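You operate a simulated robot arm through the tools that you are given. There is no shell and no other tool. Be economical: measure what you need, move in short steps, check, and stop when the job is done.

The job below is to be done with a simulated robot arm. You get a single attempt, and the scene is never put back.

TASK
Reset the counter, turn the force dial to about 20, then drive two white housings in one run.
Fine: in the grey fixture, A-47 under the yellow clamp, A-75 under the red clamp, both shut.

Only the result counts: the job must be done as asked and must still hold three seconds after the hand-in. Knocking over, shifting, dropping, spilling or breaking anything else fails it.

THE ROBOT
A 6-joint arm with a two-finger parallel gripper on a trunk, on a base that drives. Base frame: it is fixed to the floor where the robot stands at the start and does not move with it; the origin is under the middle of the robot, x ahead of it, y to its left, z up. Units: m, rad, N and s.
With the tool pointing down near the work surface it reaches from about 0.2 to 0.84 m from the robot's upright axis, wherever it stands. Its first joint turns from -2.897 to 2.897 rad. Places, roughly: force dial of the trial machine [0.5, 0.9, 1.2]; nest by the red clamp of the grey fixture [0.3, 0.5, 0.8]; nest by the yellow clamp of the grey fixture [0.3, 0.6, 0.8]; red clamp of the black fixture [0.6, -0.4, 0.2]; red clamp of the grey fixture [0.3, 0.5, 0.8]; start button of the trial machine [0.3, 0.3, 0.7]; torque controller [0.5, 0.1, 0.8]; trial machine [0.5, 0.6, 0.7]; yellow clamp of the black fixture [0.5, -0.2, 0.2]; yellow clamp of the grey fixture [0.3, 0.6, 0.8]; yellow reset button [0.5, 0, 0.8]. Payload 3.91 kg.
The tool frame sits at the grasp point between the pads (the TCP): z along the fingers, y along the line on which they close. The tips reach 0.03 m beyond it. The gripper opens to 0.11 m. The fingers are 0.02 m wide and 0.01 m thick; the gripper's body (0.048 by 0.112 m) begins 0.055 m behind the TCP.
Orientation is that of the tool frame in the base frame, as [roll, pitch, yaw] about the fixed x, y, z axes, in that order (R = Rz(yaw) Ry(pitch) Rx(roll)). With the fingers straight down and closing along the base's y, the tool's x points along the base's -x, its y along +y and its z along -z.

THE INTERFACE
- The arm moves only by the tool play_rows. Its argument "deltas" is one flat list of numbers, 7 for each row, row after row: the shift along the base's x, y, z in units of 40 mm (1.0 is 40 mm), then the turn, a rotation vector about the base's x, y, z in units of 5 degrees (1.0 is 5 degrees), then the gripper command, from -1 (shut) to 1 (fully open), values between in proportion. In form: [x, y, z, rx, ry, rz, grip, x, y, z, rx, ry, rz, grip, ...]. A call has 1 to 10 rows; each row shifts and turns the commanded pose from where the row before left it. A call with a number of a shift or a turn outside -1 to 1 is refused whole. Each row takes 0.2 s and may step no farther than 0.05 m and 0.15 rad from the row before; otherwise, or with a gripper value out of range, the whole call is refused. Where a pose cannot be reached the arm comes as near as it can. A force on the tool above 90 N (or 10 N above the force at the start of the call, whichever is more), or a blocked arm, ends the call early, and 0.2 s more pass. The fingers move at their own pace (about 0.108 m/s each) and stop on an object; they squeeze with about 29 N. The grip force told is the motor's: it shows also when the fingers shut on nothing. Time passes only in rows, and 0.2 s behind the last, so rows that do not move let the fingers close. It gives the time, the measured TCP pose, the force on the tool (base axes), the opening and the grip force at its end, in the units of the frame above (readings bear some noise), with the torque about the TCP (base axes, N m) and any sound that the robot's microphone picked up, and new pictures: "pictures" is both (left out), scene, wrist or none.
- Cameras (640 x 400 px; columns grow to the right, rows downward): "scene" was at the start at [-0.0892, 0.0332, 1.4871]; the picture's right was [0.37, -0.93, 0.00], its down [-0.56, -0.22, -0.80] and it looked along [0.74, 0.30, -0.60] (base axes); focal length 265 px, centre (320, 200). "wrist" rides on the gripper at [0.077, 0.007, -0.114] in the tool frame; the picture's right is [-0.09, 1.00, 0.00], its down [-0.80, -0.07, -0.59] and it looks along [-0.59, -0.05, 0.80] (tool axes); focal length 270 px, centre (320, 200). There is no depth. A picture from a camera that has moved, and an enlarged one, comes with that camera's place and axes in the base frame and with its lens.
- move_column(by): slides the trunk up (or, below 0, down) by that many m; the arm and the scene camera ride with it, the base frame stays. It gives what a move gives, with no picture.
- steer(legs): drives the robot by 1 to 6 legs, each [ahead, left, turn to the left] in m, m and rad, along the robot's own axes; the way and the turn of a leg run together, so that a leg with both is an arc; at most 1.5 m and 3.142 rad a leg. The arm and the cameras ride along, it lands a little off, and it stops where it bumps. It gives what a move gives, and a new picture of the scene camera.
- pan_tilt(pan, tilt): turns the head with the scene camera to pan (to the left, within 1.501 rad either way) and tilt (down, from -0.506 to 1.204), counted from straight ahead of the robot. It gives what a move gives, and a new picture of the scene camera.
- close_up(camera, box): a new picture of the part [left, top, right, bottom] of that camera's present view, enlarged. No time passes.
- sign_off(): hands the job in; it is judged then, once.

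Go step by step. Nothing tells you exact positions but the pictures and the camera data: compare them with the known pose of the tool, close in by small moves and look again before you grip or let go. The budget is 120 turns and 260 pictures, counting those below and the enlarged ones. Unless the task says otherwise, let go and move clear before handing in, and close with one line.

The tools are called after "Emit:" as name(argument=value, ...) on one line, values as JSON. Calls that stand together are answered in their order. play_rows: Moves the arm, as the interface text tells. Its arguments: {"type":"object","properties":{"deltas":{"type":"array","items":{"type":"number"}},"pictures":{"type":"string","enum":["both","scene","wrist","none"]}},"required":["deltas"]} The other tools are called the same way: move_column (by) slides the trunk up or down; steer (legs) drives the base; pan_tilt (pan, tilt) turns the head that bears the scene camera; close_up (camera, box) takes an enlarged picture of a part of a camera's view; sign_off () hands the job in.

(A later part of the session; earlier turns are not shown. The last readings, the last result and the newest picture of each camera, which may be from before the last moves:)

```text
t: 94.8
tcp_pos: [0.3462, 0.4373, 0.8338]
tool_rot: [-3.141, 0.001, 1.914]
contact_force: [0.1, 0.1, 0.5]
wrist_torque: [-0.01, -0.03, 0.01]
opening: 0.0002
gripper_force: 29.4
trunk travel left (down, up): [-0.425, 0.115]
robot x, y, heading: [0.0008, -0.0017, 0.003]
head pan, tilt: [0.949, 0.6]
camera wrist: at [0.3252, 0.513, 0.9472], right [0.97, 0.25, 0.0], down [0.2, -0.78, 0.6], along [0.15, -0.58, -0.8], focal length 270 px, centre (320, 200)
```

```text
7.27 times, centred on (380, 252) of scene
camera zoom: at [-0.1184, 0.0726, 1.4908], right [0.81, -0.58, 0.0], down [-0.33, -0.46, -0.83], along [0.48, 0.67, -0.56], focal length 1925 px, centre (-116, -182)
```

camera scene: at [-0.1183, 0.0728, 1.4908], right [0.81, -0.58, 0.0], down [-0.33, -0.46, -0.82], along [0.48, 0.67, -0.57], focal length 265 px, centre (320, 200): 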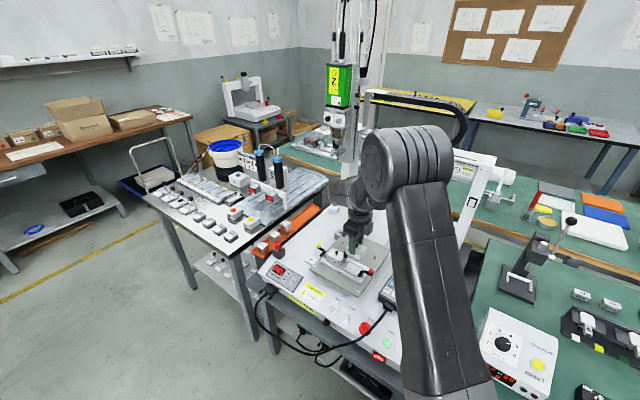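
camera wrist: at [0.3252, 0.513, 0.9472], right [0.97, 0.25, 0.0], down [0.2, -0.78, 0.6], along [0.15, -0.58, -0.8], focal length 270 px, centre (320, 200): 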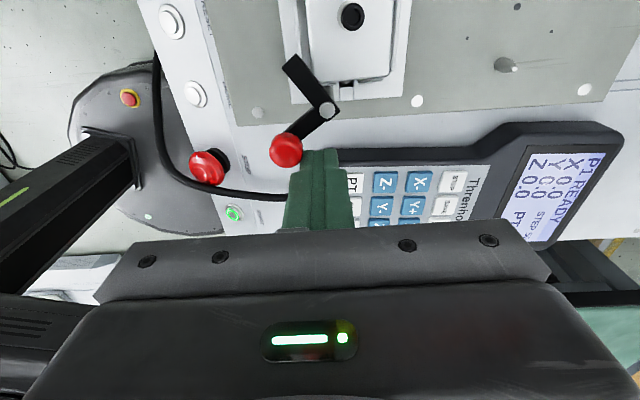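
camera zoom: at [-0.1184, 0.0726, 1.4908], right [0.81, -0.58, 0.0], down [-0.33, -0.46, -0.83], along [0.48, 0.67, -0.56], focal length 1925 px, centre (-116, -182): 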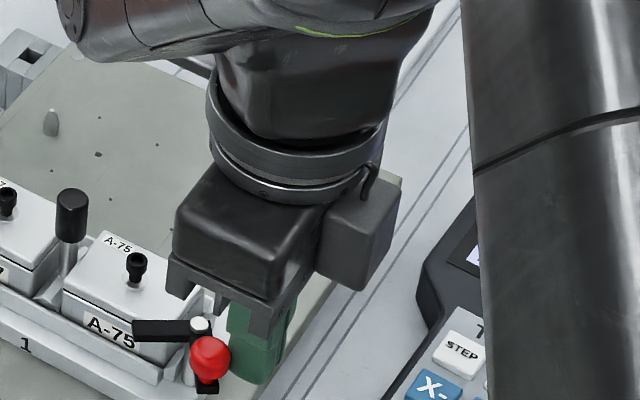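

The red clamp is turning as expected (~45°). I complete the arc.

Emit:
play_rows(deltas=[-0.33, 0.02, 0, 0, 0, 0, -1, -0.3, 0.18, 0, 0, 0, 0, -1, 0.0, 0.1, 0, 0, 0, 0, -1, 0, 0, 0, 0, 0, 0, -1], pictures="wrist")

Emit:
close_up(camera="scene", box=[340, 225, 420, 280])

```text
t: 95.8
tcp_pos: [0.3231, 0.444, 0.8328]
tool_rot: [-3.139, 0.004, 1.91]
contact_force: [20.4, -31.2, -0.7]
wrist_torque: [-0.5, -0.47, 0.01]
opening: 0.0003
gripper_force: 28.9
trunk travel left (down, up): [-0.425, 0.115]
robot x, y, heading: [0.0015, -0.0026, 0.001]
head pan, tilt: [0.949, 0.6]
camera wrist: at [0.303, 0.5189, 0.9476], right [0.97, 0.25, 0.0], down [0.2, -0.78, 0.6], along [0.15, -0.58, -0.8], focal length 270 px, centre (320, 200)
```

wrist: 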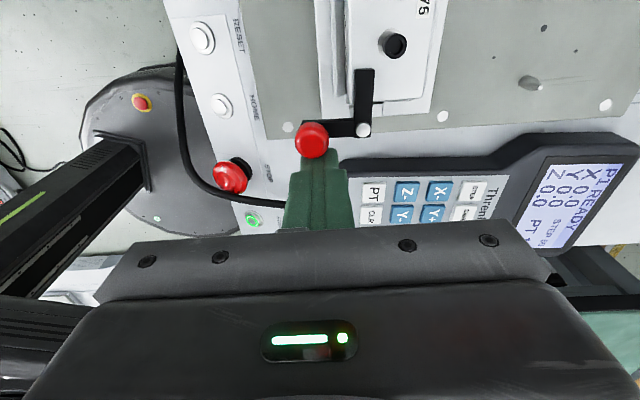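

```text
7.27 times, centred on (380, 252) of scene
camera zoom: at [-0.1156, 0.069, 1.4912], right [0.81, -0.58, 0.0], down [-0.33, -0.46, -0.83], along [0.48, 0.67, -0.56], focal length 1925 px, centre (-116, -182)
```

zoom: 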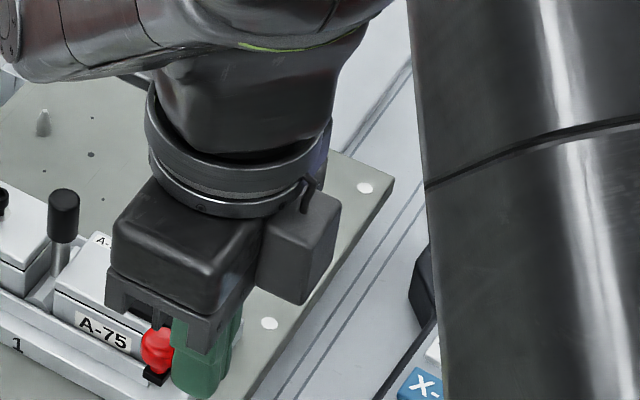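

The red clamp is at its stop over A-75. I back off, lift, and go to the far side of the yellow ball.

Emit:
play_rows(deltas=[0.1, -0.28, 0, 0, 0, 0, -1, 0, 0, 1, 0, 0, 0, -1, 0, 0, 1, 0, 0, 0, -1, -0.05, 0.91, 0, 0, 0, 0, -1, -0.05, 0.91, 0, 0, 0, 0, -1, -0.05, 0.91, 0, 0, 0, 0, -1, -0.05, 0.91, 0, 0, 0, 0, -1, -0.05, 0.91, 0, 0, 0, 0, -1, 0, 0.91, -0.3, 0, 0, 0, -1, 0, 0, -0.8, 0, 0, 0, -1], pictures="wrist")

Emit:
close_up(camera="wrist", box=[200, 60, 440, 220])

Emit:
close_up(camera="scene", box=[300, 220, 400, 290])

```text
t: 98.0
tcp_pos: [0.3157, 0.6564, 0.87]
tool_rot: [3.141, 0.003, 1.916]
contact_force: [-0.5, 0.2, -0.9]
wrist_torque: [0.01, 0.0, 0.02]
opening: 0.0001
gripper_force: 28.7
trunk travel left (down, up): [-0.425, 0.115]
robot x, y, heading: [-0.0009, -0.0011, 0.003]
head pan, tilt: [0.949, 0.6]
camera wrist: at [0.2951, 0.7302, 0.9841], right [0.97, 0.25, 0.0], down [0.2, -0.78, 0.6], along [0.15, -0.58, -0.8], focal length 270 px, centre (320, 200)
```

wrist: 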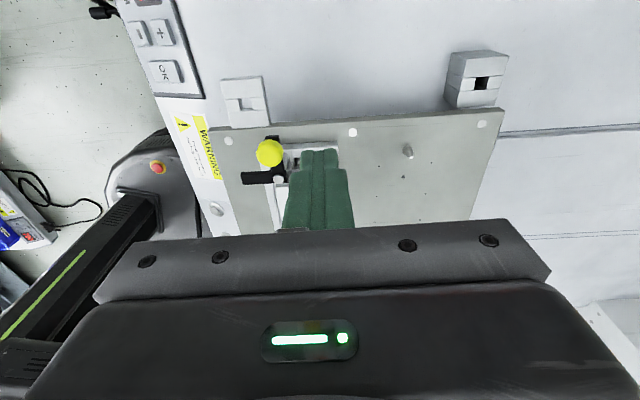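

```text
2.50 times, centred on (320, 140) of wrist
camera zoom: at [0.2951, 0.7302, 0.9841], right [0.97, 0.25, 0.0], down [0.2, -0.78, 0.6], along [0.15, -0.58, -0.8], focal length 676 px, centre (320, 350)
```

zoom: 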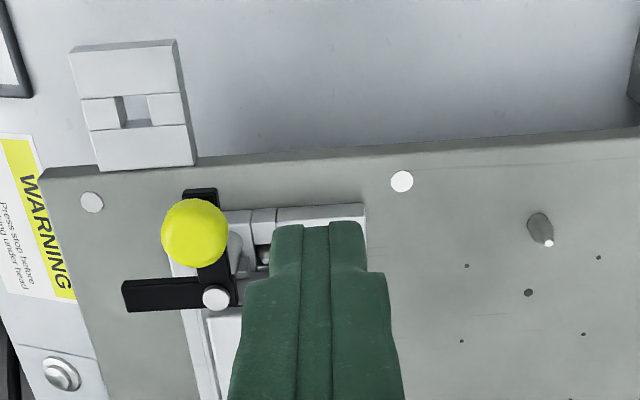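

```text
5.71 times, centred on (350, 255) of scene
camera zoom: at [-0.1184, 0.0731, 1.4909], right [0.81, -0.58, 0.0], down [-0.33, -0.46, -0.82], along [0.48, 0.67, -0.57], focal length 1512 px, centre (149, -114)
```

zoom: 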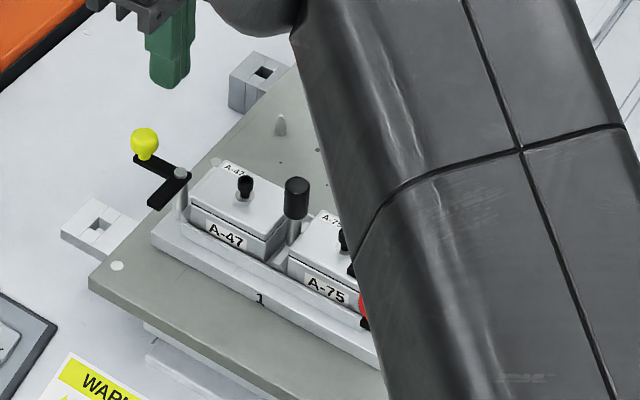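

The yellow ball and pivot match the mirrored plan. I lower and sweep it.

Emit:
play_rows(deltas=[0, 0, -0.5, 0, 0, 0, -1, 0, 0, -0.4, 0, 0, 0, -1, -0.4, -0.245, 0, 0, 0, 0, -1, -0.32, 0.02, 0, 0, 0, 0, -1, -0.3, -0.105, 0, 0, 0, 0, -1, -0.245, -0.225, 0, 0, 0, 0, -1, -0.12, -0.325, 0, 0, 0, 0, -1, 0.03, -0.09, 0, 0, 0, 0, -1, 0, 0, 0, 0, 0, 0, -1], pictures="wrist")

Emit:
close_up(camera="scene", box=[300, 220, 400, 290])

Emit:
close_up(camera="wrist", box=[200, 60, 440, 220])

```text
t: 100.0
tcp_pos: [0.26, 0.6204, 0.8343]
tool_rot: [3.138, -0.002, 1.918]
contact_force: [-2.5, 24.0, 5.3]
wrist_torque: [0.45, -0.14, 0.07]
opening: 0.0001
gripper_force: 29.1
trunk travel left (down, up): [-0.425, 0.115]
robot x, y, heading: [0.0009, -0.0002, -0.002]
head pan, tilt: [0.949, 0.6]
camera wrist: at [0.2383, 0.6942, 0.9482], right [0.97, 0.25, 0.0], down [0.2, -0.78, 0.59], along [0.15, -0.57, -0.81], focal length 270 px, centre (320, 200)
```

wrist: 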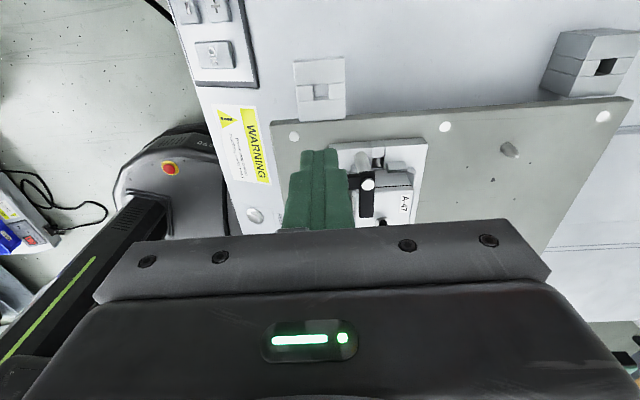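

```text
5.71 times, centred on (350, 255) of scene
camera zoom: at [-0.1192, 0.0752, 1.4908], right [0.81, -0.58, 0.0], down [-0.33, -0.46, -0.82], along [0.48, 0.67, -0.57], focal length 1512 px, centre (149, -114)
```

zoom: 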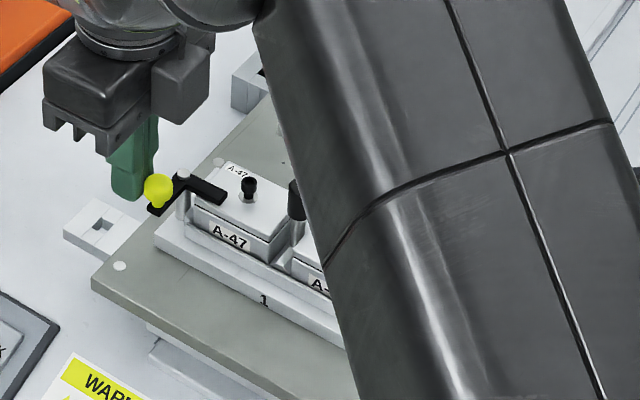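

```text
2.50 times, centred on (320, 140) of wrist
camera zoom: at [0.2383, 0.6942, 0.9482], right [0.97, 0.25, 0.0], down [0.2, -0.78, 0.59], along [0.15, -0.57, -0.81], focal length 676 px, centre (320, 350)
```

zoom: 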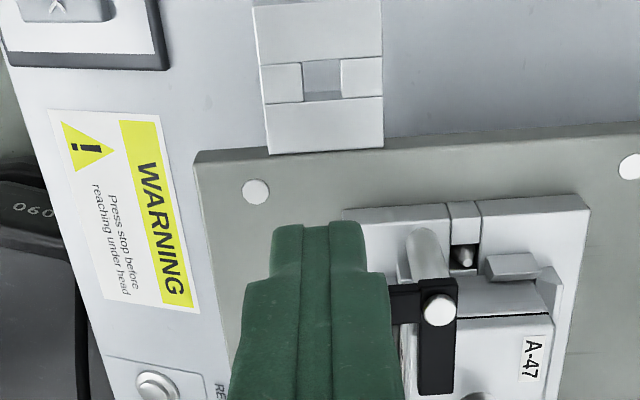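

The yellow clamp is shut over A-47. I back off upward and verify both, then look at the force dial.

Emit:
play_rows(deltas=[-0.1, 0.28, 0, 0, 0, 0, -1, 0, 0, 1, 0, 0, 0, -1, 0, 0, 1, 0, 0, 0, -1, -0.3, -0.8, 0.8, 0, 0, 0, -1, -0.3, -0.8, 0.8, 0, 0, 0, -1], pictures="wrist")

Emit:
close_up(camera="scene", box=[310, 225, 410, 295])

Emit:
close_up(camera="scene", box=[310, 40, 370, 140])

```text
t: 101.2
tcp_pos: [0.2288, 0.5637, 0.9779]
tool_rot: [3.139, 0.001, 1.915]
contact_force: [0.3, 0.4, 0.4]
wrist_torque: [0.02, 0.03, 0.04]
opening: 0.0
gripper_force: 28.9
trunk travel left (down, up): [-0.425, 0.115]
robot x, y, heading: [0.0003, 0.0026, -0.002]
head pan, tilt: [0.949, 0.6]
camera wrist: at [0.2084, 0.6388, 1.0912], right [0.97, 0.25, 0.0], down [0.2, -0.78, 0.6], along [0.15, -0.58, -0.8], focal length 270 px, centre (320, 200)
```

wrist: 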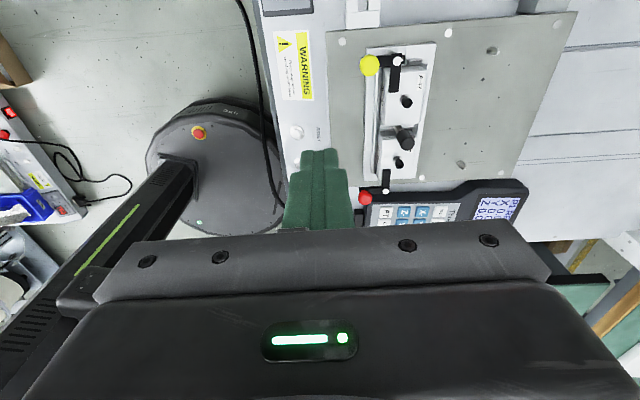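

```text
5.71 times, centred on (360, 260) of scene
camera zoom: at [-0.1188, 0.0719, 1.4908], right [0.81, -0.58, 0.0], down [-0.33, -0.46, -0.83], along [0.48, 0.67, -0.56], focal length 1512 px, centre (91, -143)
```

zoom: 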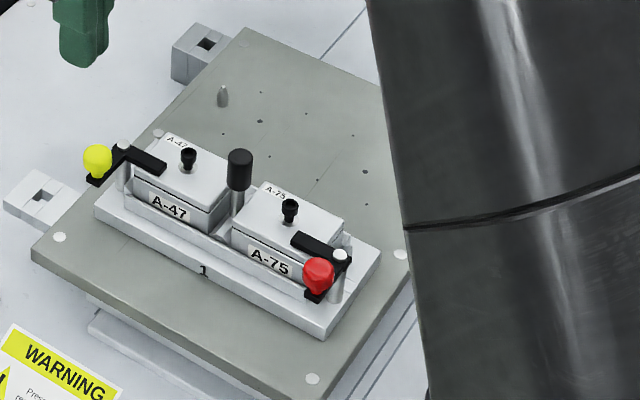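

```text
4.00 times, centred on (340, 90) of scene
camera zoom: at [-0.1188, 0.0719, 1.4908], right [0.81, -0.58, 0.0], down [-0.33, -0.46, -0.83], along [0.48, 0.67, -0.56], focal length 1058 px, centre (240, 640)
```

zoom: 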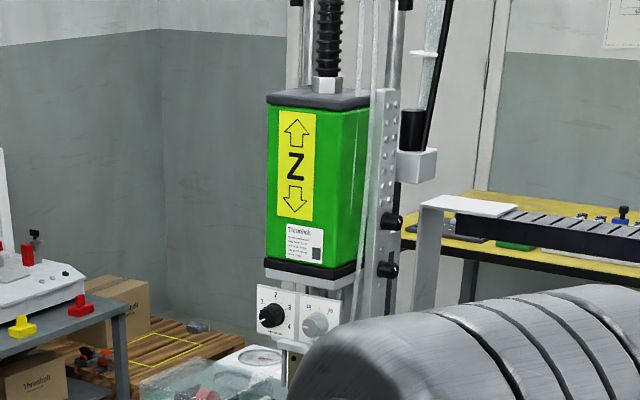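

Both clamps are shut on the right housings. Now I zoom on the two dials of the Z head.

Emit:
close_up(camera="scene", box=[340, 110, 370, 130])

Emit:
pan_tilt(pan=1.1, tilt=0.25)

```text
16.00 times, centred on (355, 120) of scene
camera zoom: at [-0.1188, 0.0719, 1.4908], right [0.81, -0.58, 0.0], down [-0.33, -0.46, -0.83], along [0.48, 0.67, -0.56], focal length 4234 px, centre (-240, 1480)
```

zoom: 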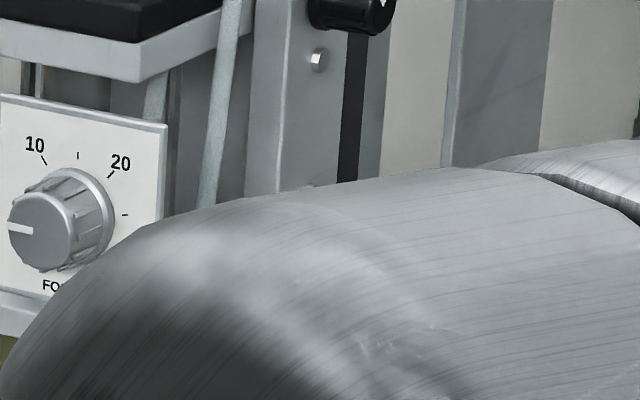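

```text
t: 102.0
tcp_pos: [0.2305, 0.5659, 0.9773]
tool_rot: [3.14, 0.001, 1.914]
contact_force: [0.3, -0.8, -0.7]
wrist_torque: [-0.02, -0.01, -0.03]
opening: 0.0
gripper_force: 28.6
trunk travel left (down, up): [-0.425, 0.115]
robot x, y, heading: [-0.0005, 0.0006, 0.003]
head pan, tilt: [1.1, 0.25]
camera scene: at [-0.1275, 0.0841, 1.523], right [0.89, -0.45, 0.0], down [-0.11, -0.22, -0.97], along [0.44, 0.86, -0.25], focal length 265 px, centre (320, 200)
```

scene: 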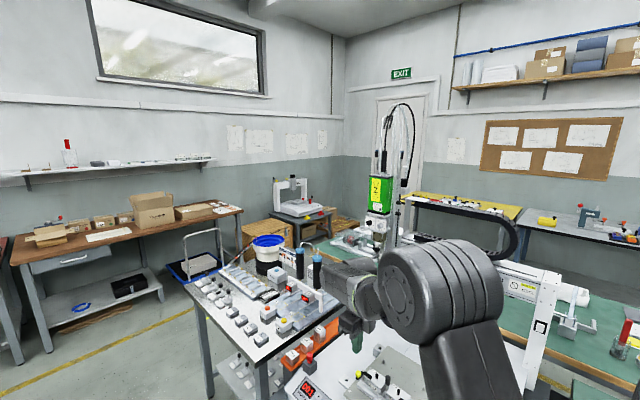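

The force dial is the silver knob (10…20 scale), now at ≈4, facing the robot on the Z head at ≈[0.55,0.88,1.16]; it must be turned ~130° clockwise. I raise the arm and shift the robot left/back to reach it.

Emit:
play_rows(deltas=[0.06, -0.7, 0.92, 0, 0, 0, -1, 0.06, -0.7, 0.92, 0, 0, 0, -1, 0.06, -0.7, 0.92, 0, 0, 0, -1, 0.06, -0.7, 0.92, 0, 0, 0, -1, 0.06, -0.7, 0.92, 0, 0, 0, -1, 0.06, -0.7, 0.92, 0, 0, 0, -1, 0.06, -0.7, 0.92, 0, 0, 0, -1, 0.06, -0.7, 0.92, 0, 0, 0, -1], pictures="none")

Emit:
steer(legs=[[-0.15, 0, 0], [0, 0.35, 0]])

```text
t: 103.8
tcp_pos: [0.2529, 0.337, 1.2793]
tool_rot: [3.139, 0.003, 1.917]
contact_force: [0.4, 0.3, 0.7]
wrist_torque: [-0.01, -0.02, 0.0]
opening: 0.0001
gripper_force: 29.0
trunk travel left (down, up): [-0.425, 0.115]
robot x, y, heading: [0.0006, -0.003, -0.001]
head pan, tilt: [1.1, 0.25]
```

```text
t: 107.1
tcp_pos: [0.0972, 0.6967, 1.2772]
tool_rot: [-3.141, 0.001, 1.92]
contact_force: [1.3, -0.4, 0.1]
wrist_torque: [-0.03, -0.01, 0.01]
opening: 0.0
gripper_force: 28.8
trunk travel left (down, up): [-0.425, 0.115]
robot x, y, heading: [-0.1514, 0.3566, 0.01]
head pan, tilt: [1.1, 0.25]
camera scene: at [-0.282, 0.4407, 1.523], right [0.89, -0.45, 0.0], down [-0.11, -0.22, -0.97], along [0.43, 0.87, -0.25], focal length 265 px, centre (320, 200)
```

scene: 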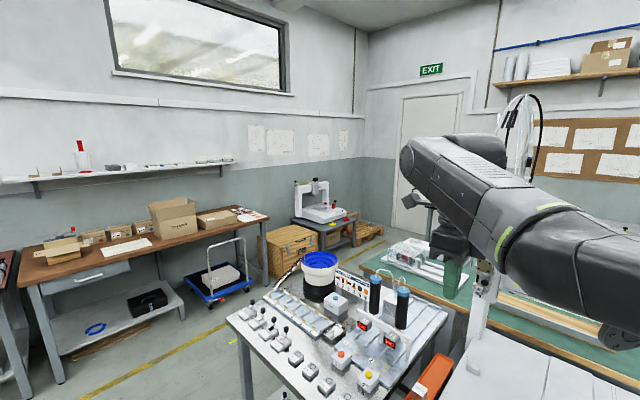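

The drive landed well. I turn the head toward the Z head.

Emit:
pan_tilt(pan=0.6, tilt=0.35)

```text
t: 108.0
tcp_pos: [0.0964, 0.6966, 1.2758]
tool_rot: [3.14, 0.001, 1.92]
contact_force: [-0.5, 0.2, -0.2]
wrist_torque: [-0.03, -0.06, -0.01]
opening: 0.0
gripper_force: 28.4
trunk travel left (down, up): [-0.425, 0.115]
robot x, y, heading: [-0.1541, 0.3602, 0.006]
head pan, tilt: [0.6, 0.351]
camera scene: at [-0.2474, 0.4098, 1.5136], right [0.57, -0.82, 0.0], down [-0.28, -0.2, -0.94], along [0.77, 0.54, -0.34], focal length 265 px, centre (320, 200)
```

scene: 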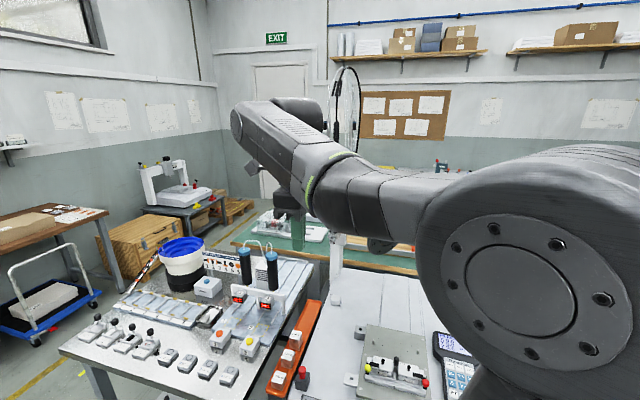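

The arm blocks the view; I now reorient the gripper to point forward at the dial (one combined rotation), moving slightly ahead meanwhile.

Emit:
play_rows(deltas=[0.195, 0.065, -0.015, -0.588, -0.405, 0.69, -1, 0.195, 0.065, -0.015, -0.588, -0.405, 0.69, -1, 0.195, 0.065, -0.015, -0.588, -0.405, 0.69, -1, 0.195, 0.065, -0.015, -0.588, -0.405, 0.69, -1, 0.195, 0.065, -0.015, -0.588, -0.405, 0.69, -1, 0.195, 0.065, -0.015, -0.588, -0.405, 0.69, -1, 0.195, 0.065, -0.015, -0.588, -0.405, 0.69, -1, 0.195, 0.065, -0.015, -0.588, -0.405, 0.69, -1, 0.195, 0.065, -0.015, -0.588, -0.405, 0.69, -1, 0.195, 0.065, -0.015, -0.588, -0.405, 0.69, -1], pictures="scene")

```text
t: 110.2
tcp_pos: [0.1737, 0.7234, 1.2722]
tool_rot: [-3.104, 0.618, 2.556]
contact_force: [0.0, -0.3, -0.3]
wrist_torque: [0.03, -0.01, 0.03]
opening: 0.0003
gripper_force: 29.0
trunk travel left (down, up): [-0.425, 0.115]
robot x, y, heading: [-0.1552, 0.3554, 0.002]
head pan, tilt: [0.6, 0.351]
camera scene: at [-0.2473, 0.4099, 1.5136], right [0.57, -0.82, 0.0], down [-0.28, -0.2, -0.94], along [0.77, 0.54, -0.34], focal length 265 px, centre (320, 200)
```

scene: 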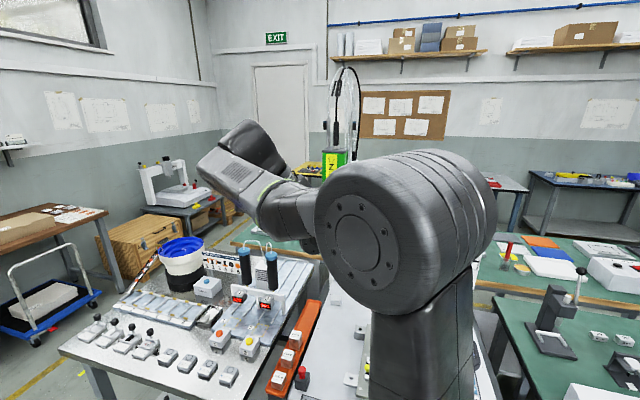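

The rotation proceeds well and clear of everything. I continue.

Emit:
play_rows(deltas=[0.195, 0.065, -0.015, -0.588, -0.405, 0.69, -1, 0.195, 0.065, -0.015, -0.588, -0.405, 0.69, -1, 0.195, 0.065, -0.015, -0.588, -0.405, 0.69, -1, 0.195, 0.065, -0.015, -0.588, -0.405, 0.69, -1, 0.195, 0.065, -0.015, -0.588, -0.405, 0.69, -1, 0.195, 0.065, -0.015, -0.588, -0.405, 0.69, -1, 0.195, 0.065, -0.015, -0.588, -0.405, 0.69, -1, 0.195, 0.065, -0.015, -0.588, -0.405, 0.69, -1, 0.195, 0.065, -0.015, -0.588, -0.405, 0.69, -1, 0.195, 0.065, -0.015, -0.588, -0.405, 0.69, -1], pictures="scene")

Emit:
play_rows(deltas=[0.195, 0.065, -0.015, -0.588, -0.405, 0.69, -1, 0.195, 0.065, -0.015, -0.588, -0.405, 0.69, -1, 0.195, 0.065, -0.015, -0.588, -0.405, 0.69, -1, 0.195, 0.065, -0.015, -0.588, -0.405, 0.69, -1, 0.195, 0.065, -0.015, -0.588, -0.405, 0.69, -1, 0.195, 0.065, -0.015, -0.588, -0.405, 0.69, -1, 0.195, 0.065, -0.015, -0.588, -0.405, 0.69, -1, 0.195, 0.065, -0.015, -0.588, -0.405, 0.69, -1, 0.195, 0.065, -0.015, -0.588, -0.405, 0.69, -1, 0.195, 0.065, -0.015, -0.588, -0.405, 0.69, -1], pictures="both")

```text
t: 112.4
tcp_pos: [0.2508, 0.7499, 1.2647]
tool_rot: [-2.375, 0.987, -2.562]
contact_force: [0.5, 0.5, -0.2]
wrist_torque: [0.0, 0.01, 0.0]
opening: 0.0
gripper_force: 29.4
trunk travel left (down, up): [-0.425, 0.115]
robot x, y, heading: [-0.1545, 0.3584, -0.001]
head pan, tilt: [0.6, 0.351]
camera scene: at [-0.2473, 0.4097, 1.5136], right [0.57, -0.82, 0.0], down [-0.28, -0.2, -0.94], along [0.77, 0.54, -0.34], focal length 265 px, centre (320, 200)
```

scene: 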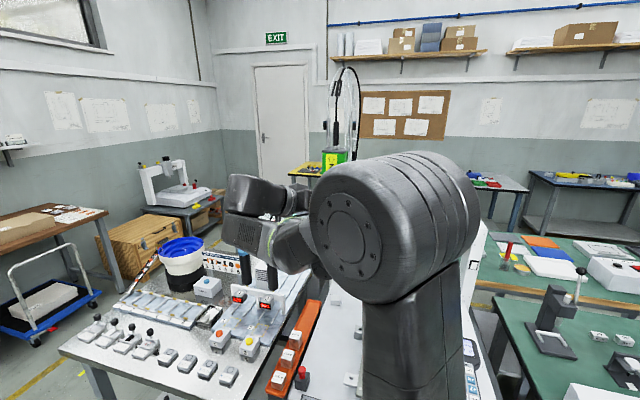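

```text
t: 114.6
tcp_pos: [0.3304, 0.775, 1.26]
tool_rot: [-1.617, 0.634, -1.373]
contact_force: [-0.8, 0.0, 0.3]
wrist_torque: [0.02, -0.03, 0.0]
opening: 0.0001
gripper_force: 29.0
trunk travel left (down, up): [-0.425, 0.115]
robot x, y, heading: [-0.1521, 0.3558, 0.003]
head pan, tilt: [0.6, 0.351]
camera scene: at [-0.2472, 0.4097, 1.5136], right [0.57, -0.82, 0.0], down [-0.28, -0.2, -0.94], along [0.77, 0.54, -0.34], focal length 265 px, centre (320, 200)
camera wrist: at [0.2293, 0.6918, 1.2114], right [-0.18, 0.64, -0.75], down [-0.69, 0.46, 0.55], along [0.7, 0.62, 0.36], focal length 270 px, centre (320, 200)
```

scene: 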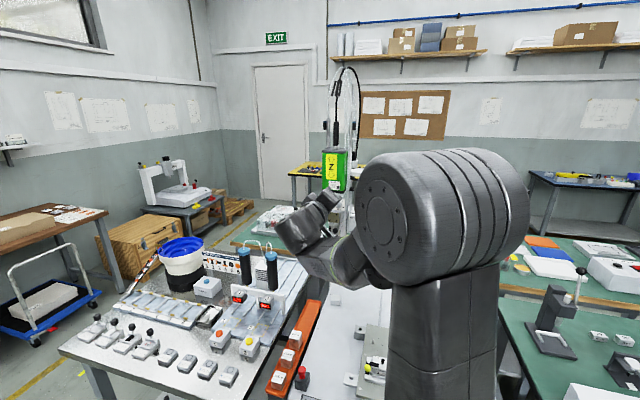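
wrist: 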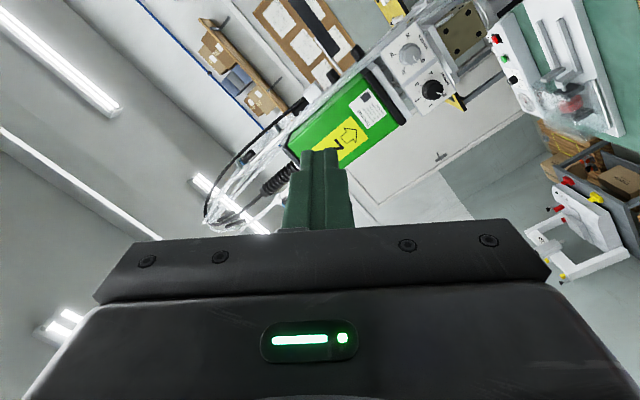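

The wrist camera now sees the dials. I finish the rotation, lower to dial height, and zoom.

Emit:
play_rows(deltas=[0, 0, -0.5, -0.588, -0.405, 0.69, -1, 0, 0, -0.5, -0.588, -0.405, 0.69, -1, 0, 0, -0.6, 0, 0, 0, -1], pictures="both")

Emit:
close_up(camera="wrist", box=[300, 0, 500, 140])

```text
t: 115.4
tcp_pos: [0.3313, 0.7758, 1.1954]
tool_rot: [-1.569, 0.517, -1.225]
contact_force: [0.4, 0.4, 0.4]
wrist_torque: [-0.01, -0.02, 0.03]
opening: 0.0
gripper_force: 28.6
trunk travel left (down, up): [-0.425, 0.115]
robot x, y, heading: [-0.1583, 0.3597, 0.003]
head pan, tilt: [0.6, 0.351]
camera scene: at [-0.2472, 0.4099, 1.5136], right [0.57, -0.82, 0.0], down [-0.28, -0.2, -0.94], along [0.77, 0.54, -0.34], focal length 265 px, centre (320, 200)
camera wrist: at [0.2435, 0.6767, 1.1505], right [-0.19, 0.53, -0.82], down [-0.78, 0.42, 0.46], along [0.59, 0.73, 0.34], focal length 270 px, centre (320, 200)
```

scene: 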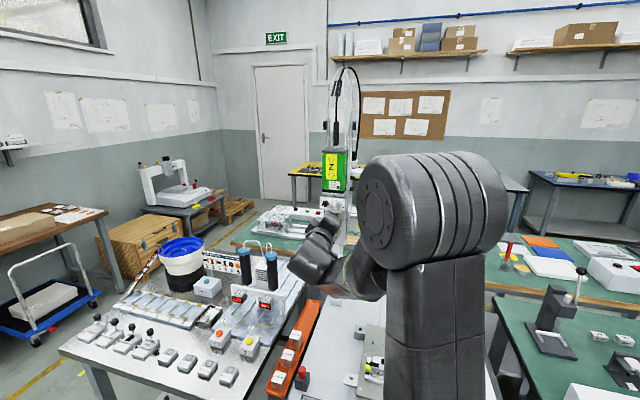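
wrist: 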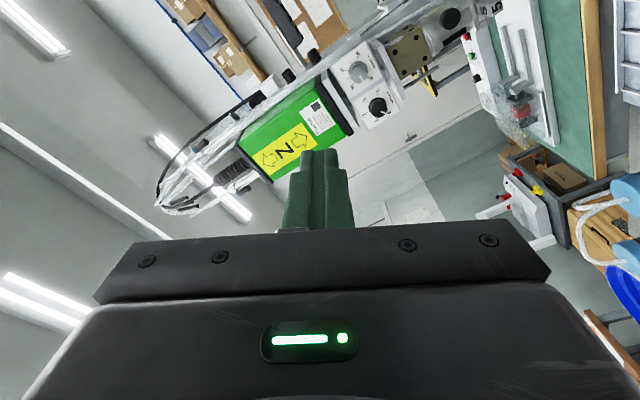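

```text
2.86 times, centred on (400, 70) of wrist
camera zoom: at [0.2435, 0.6767, 1.1505], right [-0.19, 0.53, -0.82], down [-0.78, 0.42, 0.46], along [0.59, 0.73, 0.34], focal length 772 px, centre (91, 571)
```

zoom: 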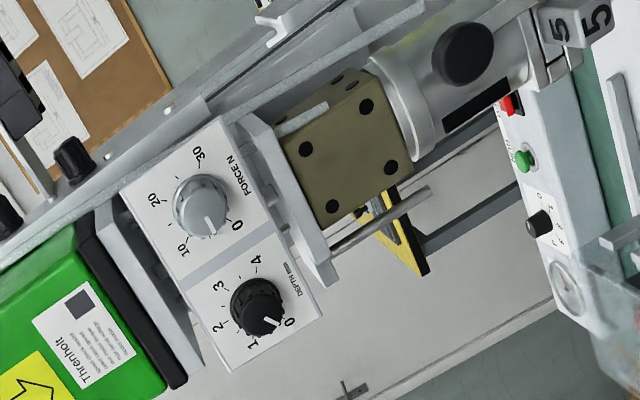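

The dial reads "FORCE N" 0–30 with the pointer at ≈4; 20 needs ~120° clockwise. Triangulated knob position ≈[0.553,0.8775,1.151]. I move to a pre-grasp point on its axis with the fingers slightly open.

Emit:
play_rows(deltas=[0.8, 0.39, -0.3, 0, 0, 0, -0.3, 0.8, 0.39, -0.3, 0, 0, 0, -0.3, 0.8, 0.39, -0.3, 0, 0, 0, -0.3, 0.8, 0.39, -0.21, 0, 0, 0, -0.3, 0.6, 0.3, 0, 0, 0, 0, -0.3], pictures="both")

Emit:
close_up(camera="wrist", box=[220, 60, 420, 220])

Emit:
close_up(camera="scene", box=[300, 140, 380, 250])

```text
t: 116.6
tcp_pos: [0.4853, 0.8505, 1.1501]
tool_rot: [-1.572, 0.517, -1.226]
contact_force: [-0.5, -0.9, -0.6]
wrist_torque: [-0.03, 0.03, 0.0]
opening: 0.0387
gripper_force: 0.1
trunk travel left (down, up): [-0.425, 0.115]
robot x, y, heading: [-0.1535, 0.3614, 0.006]
head pan, tilt: [0.6, 0.351]
camera scene: at [-0.247, 0.4101, 1.5136], right [0.57, -0.82, 0.0], down [-0.28, -0.2, -0.94], along [0.77, 0.53, -0.34], focal length 265 px, centre (320, 200)
camera wrist: at [0.3968, 0.7514, 1.1054], right [-0.19, 0.53, -0.82], down [-0.78, 0.42, 0.46], along [0.59, 0.73, 0.34], focal length 270 px, centre (320, 200)
```

scene: 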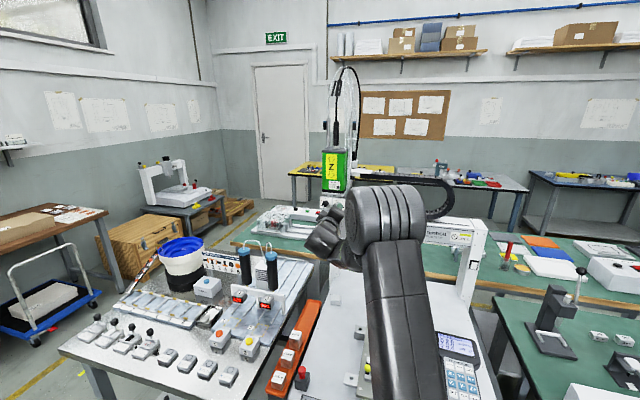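
wrist: 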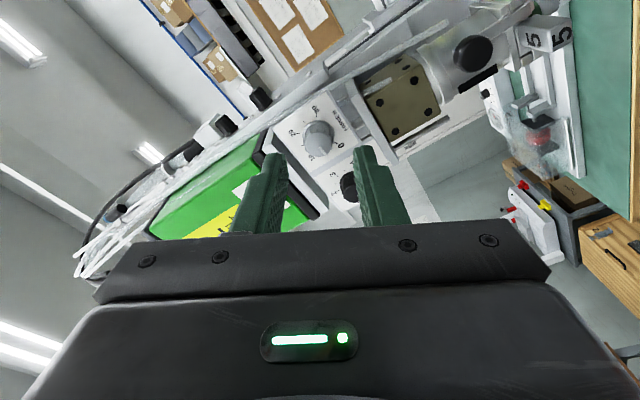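

```text
2.50 times, centred on (320, 140) of wrist
camera zoom: at [0.3968, 0.7514, 1.1054], right [-0.19, 0.53, -0.82], down [-0.78, 0.42, 0.46], along [0.59, 0.73, 0.34], focal length 676 px, centre (320, 350)
```

zoom: 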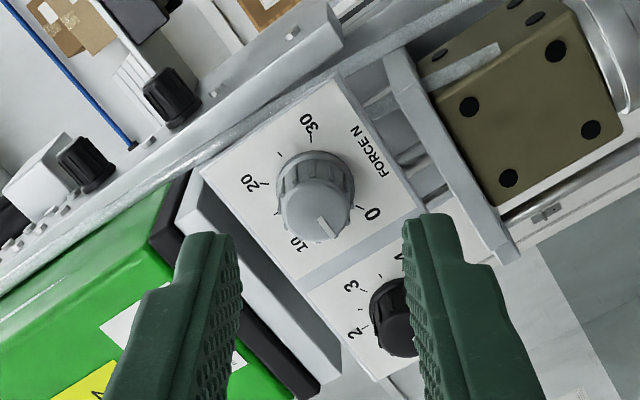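

```text
3.64 times, centred on (340, 195) of scene
camera zoom: at [-0.247, 0.4101, 1.5136], right [0.57, -0.82, 0.0], down [-0.28, -0.2, -0.94], along [0.77, 0.53, -0.34], focal length 962 px, centre (247, 218)
```

zoom: 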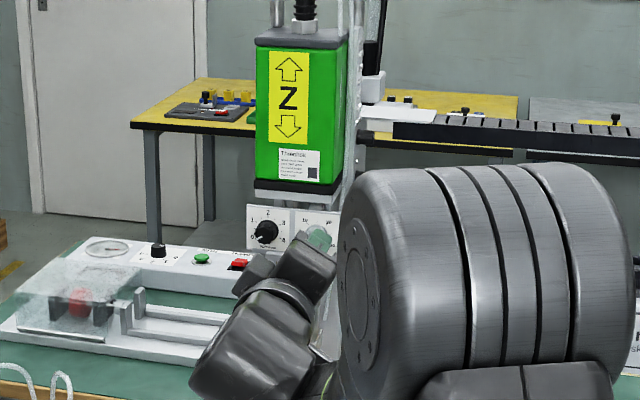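

Refined: the knob cap is on the tool axis, ≈59 mm ahead. I advance 38 mm so the tips straddle the knob without touching the panel.

Emit:
play_rows(deltas=[0.4, 0.144, 0, 0, 0, 0, -0.3, 0.3, 0.108, 0, 0, 0, 0, -0.3, 0.19, 0.07, 0, 0, 0, 0, -0.3], pictures="none")

Emit:
close_up(camera="wrist", box=[220, 80, 420, 240])

```text
t: 117.4
tcp_pos: [0.5189, 0.8635, 1.1507]
tool_rot: [-1.57, 0.516, -1.226]
contact_force: [-0.3, -0.1, 0.0]
wrist_torque: [0.03, -0.02, 0.02]
opening: 0.0386
gripper_force: 0.1
trunk travel left (down, up): [-0.425, 0.115]
robot x, y, heading: [-0.1561, 0.3596, 0.003]
head pan, tilt: [0.6, 0.351]
```

```text
2.50 times, centred on (320, 160) of wrist
camera zoom: at [0.4306, 0.7643, 1.1052], right [-0.19, 0.54, -0.82], down [-0.78, 0.42, 0.46], along [0.59, 0.73, 0.34], focal length 676 px, centre (320, 300)
```

zoom: 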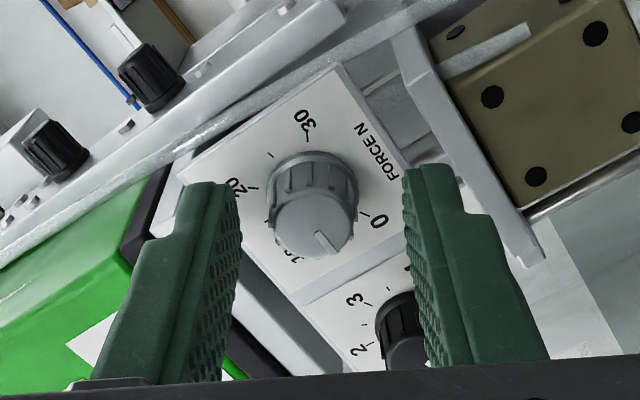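

I trim 2–3 mm for centring, advance 3 mm, and close on the knob.

Emit:
play_rows(deltas=[0.07, 0.043, 0.068, 0, 0, 0, -0.3, 0, 0, 0, 0, 0, 0, -1, 0, 0, 0, 0, 0, 0, -1, 0, 0, 0, 0, 0, 0, -1], pictures="none")

Emit:
close_up(camera="wrist", box=[220, 80, 420, 240])

```text
t: 118.4
tcp_pos: [0.5202, 0.8633, 1.1523]
tool_rot: [-1.57, 0.516, -1.228]
contact_force: [-0.1, 0.5, -1.3]
wrist_torque: [0.01, -0.09, -0.19]
opening: 0.0203
gripper_force: 44.9
trunk travel left (down, up): [-0.425, 0.115]
robot x, y, heading: [-0.1536, 0.357, 0.008]
head pan, tilt: [0.6, 0.351]
```

```text
2.50 times, centred on (320, 160) of wrist
camera zoom: at [0.4333, 0.7656, 1.1078], right [-0.19, 0.54, -0.82], down [-0.78, 0.42, 0.46], along [0.59, 0.73, 0.34], focal length 676 px, centre (320, 300)
```

zoom: 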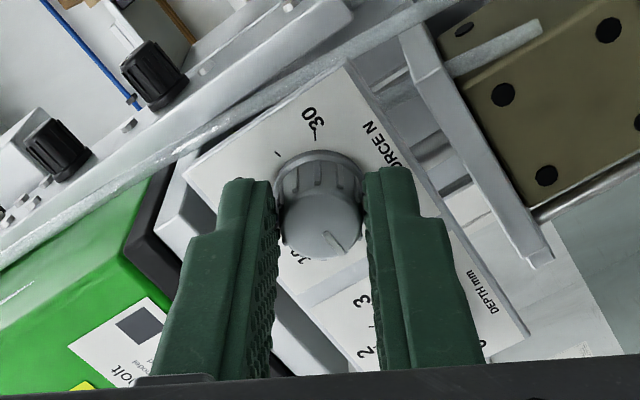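

The knob is gripped (20 mm). I rotate clockwise 50° about the knob axis and check.

Emit:
play_rows(deltas=[0, 0, 0, 0.94, 0.34, 0, -1, 0, 0, 0, 0.94, 0.34, 0, -1, 0, 0, 0, 0.94, 0.34, 0, -1, 0, 0, 0, 0.94, 0.34, 0, -1, 0, 0, 0, 0.94, 0.34, 0, -1, 0, 0, 0, 0.94, 0.34, 0, -1, 0, 0, 0, 0.94, 0.34, 0, -1, 0, 0, 0, 0.94, 0.34, 0, -1, 0, 0, 0, 0.94, 0.34, 0, -1, 0, 0, 0, 0.94, 0.34, 0, -1], pictures="none")

Emit:
close_up(camera="wrist", box=[220, 80, 420, 240])

```text
t: 120.6
tcp_pos: [0.5204, 0.8661, 1.1523]
tool_rot: [-1.589, 1.39, -1.241]
contact_force: [-3.7, 4.4, -10.4]
wrist_torque: [0.24, -0.85, -0.11]
opening: 0.02
gripper_force: 45.1
trunk travel left (down, up): [-0.425, 0.115]
robot x, y, heading: [-0.1522, 0.3591, 0.004]
head pan, tilt: [0.6, 0.351]
```

```text
2.50 times, centred on (320, 160) of wrist
camera zoom: at [0.4137, 0.8197, 1.0744], right [-0.34, 0.94, -0.09], down [-0.58, -0.13, 0.8], along [0.74, 0.32, 0.59], focal length 676 px, centre (320, 300)
```

zoom: 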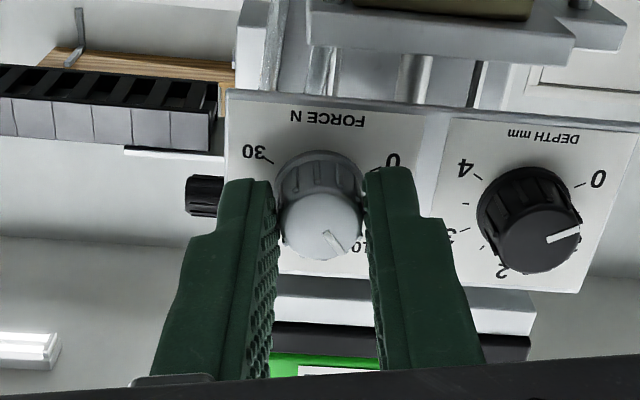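

The dial now reads ≈10.7. I continue another 50°, easing the small side load.

Emit:
play_rows(deltas=[0, 0, -0.025, 0.94, 0.34, 0, -1, 0, 0, 0, 0.94, 0.34, 0, -1, 0, 0, 0, 0.94, 0.34, 0, -1, 0, 0, 0, 0.94, 0.34, 0, -1, 0, 0, 0, 0.94, 0.34, 0, -1, 0, 0, 0, 0.94, 0.34, 0, -1, 0, 0, 0, 0.94, 0.34, 0, -1, 0, 0, 0, 0.94, 0.34, 0, -1, 0, 0, 0, 0.94, 0.34, 0, -1, 0, 0, 0, 0.94, 0.34, 0, -1], pictures="none")

Emit:
close_up(camera="wrist", box=[220, 80, 420, 240])

```text
t: 122.7
tcp_pos: [0.5279, 0.8687, 1.1574]
tool_rot: [1.63, 0.972, 1.94]
contact_force: [-35.3, -37.3, -29.5]
wrist_torque: [0.0, -0.5, -0.23]
opening: 0.0202
gripper_force: 44.6
out of reach, approached as far as the arm can: row 8, 9, 10
trunk travel left (down, up): [-0.425, 0.115]
robot x, y, heading: [-0.152, 0.3538, 0.001]
head pan, tilt: [0.6, 0.351]
stopped in row 10: the force on the tool passed its limit at 98 N (the readings are from after the stop); the commanded pose is now the measured one
```

```text
2.50 times, centred on (320, 160) of wrist
camera zoom: at [0.4004, 0.8783, 1.0996], right [-0.22, 0.74, 0.63], down [-0.38, -0.66, 0.64], along [0.9, -0.1, 0.43], focal length 676 px, centre (320, 300)
```

zoom: 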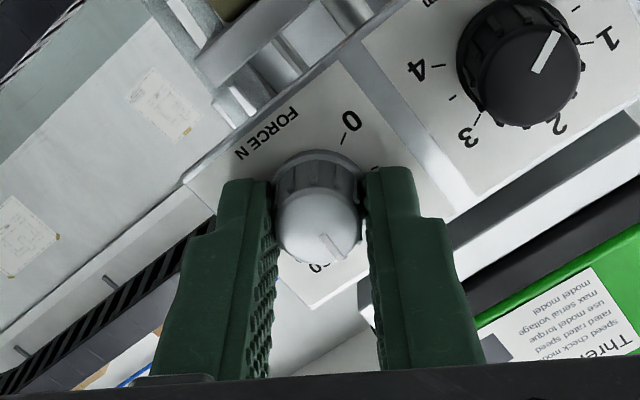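

A joint limit stopped it at ≈16. I open the fingers slightly, back straight off the knob, and will regrip with the wrist turned back.

Emit:
play_rows(deltas=[-0.05, -0.018, 0, 0, 0, 0, -0.49, -0.05, -0.018, 0, 0, 0, 0, -0.49], pictures="none")

Emit:
play_rows(deltas=[-0.5, -0.18, 0, 0, 0, 0, -0.49, -0.6, -0.216, 0, 0, 0, 0, -0.49], pictures="both")

Emit:
close_up(camera="wrist", box=[200, 40, 440, 220])

```text
t: 123.3
tcp_pos: [0.5273, 0.869, 1.1592]
tool_rot: [1.624, 0.97, 1.936]
contact_force: [-13.8, -30.9, -27.9]
wrist_torque: [-0.11, 0.36, -0.25]
opening: 0.0243
gripper_force: 0.1
trunk travel left (down, up): [-0.425, 0.115]
robot x, y, heading: [-0.1527, 0.3553, 0.001]
head pan, tilt: [0.6, 0.351]
```

```text
t: 123.9
tcp_pos: [0.4801, 0.8688, 1.1734]
tool_rot: [1.618, 0.974, 1.932]
contact_force: [0.7, 0.1, -1.2]
wrist_torque: [0.04, -0.02, 0.03]
opening: 0.0279
gripper_force: 0.0
out of reach, approached as far as the arm can: row 1, 2
trunk travel left (down, up): [-0.425, 0.115]
robot x, y, heading: [-0.1514, 0.354, 0.003]
head pan, tilt: [0.6, 0.351]
camera scene: at [-0.2471, 0.4089, 1.5139], right [0.57, -0.82, 0.0], down [-0.28, -0.19, -0.94], along [0.77, 0.53, -0.34], focal length 265 px, centre (320, 200)
camera wrist: at [0.3536, 0.8779, 1.1148], right [-0.23, 0.74, 0.63], down [-0.39, -0.66, 0.64], along [0.89, -0.1, 0.44], focal length 270 px, centre (320, 200)
```

scene: 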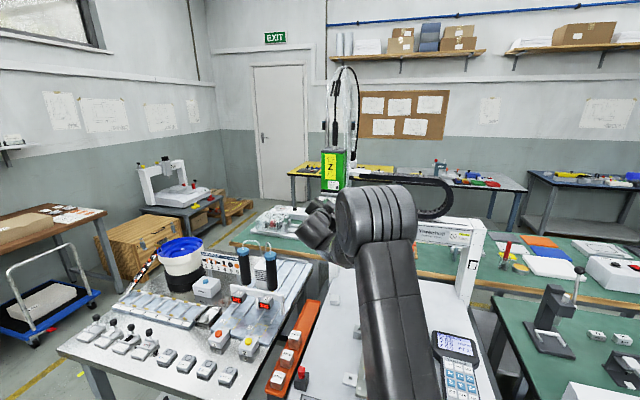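
wrist: 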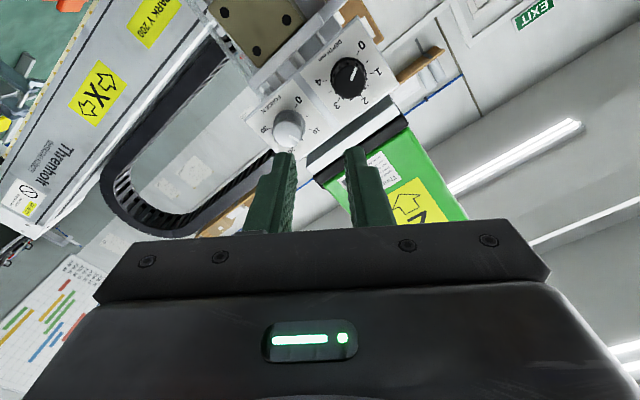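

```text
2.22 times, centred on (320, 130) of wrist
camera zoom: at [0.3536, 0.8779, 1.1148], right [-0.23, 0.74, 0.63], down [-0.39, -0.66, 0.64], along [0.89, -0.1, 0.44], focal length 601 px, centre (320, 356)
```

zoom: 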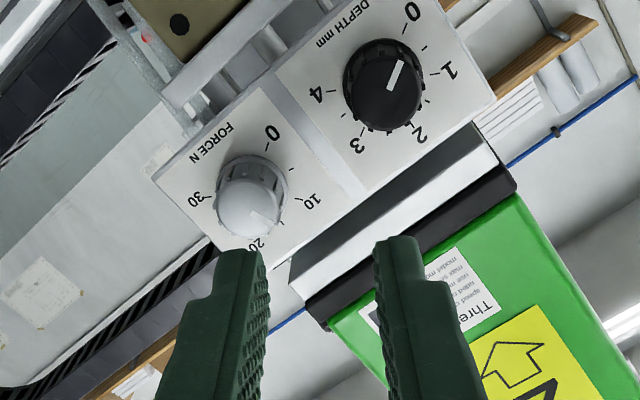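

The knob is free. I zoom to read it precisely.

Emit:
close_up(camera="wrist", box=[240, 70, 400, 170])

```text
4.00 times, centred on (320, 120) of wrist
camera zoom: at [0.3536, 0.8779, 1.1148], right [-0.23, 0.74, 0.63], down [-0.39, -0.66, 0.64], along [0.89, -0.1, 0.44], focal length 1081 px, centre (320, 520)
```

zoom: 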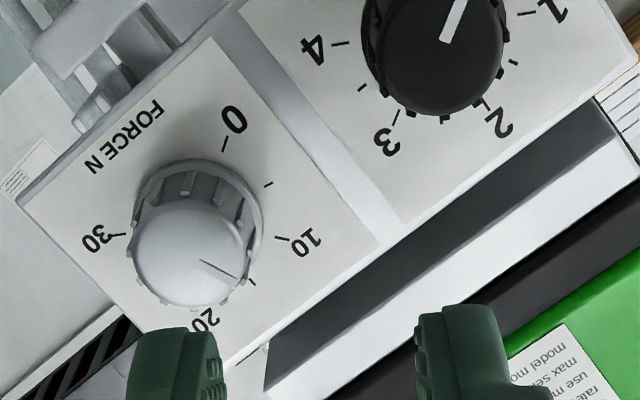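

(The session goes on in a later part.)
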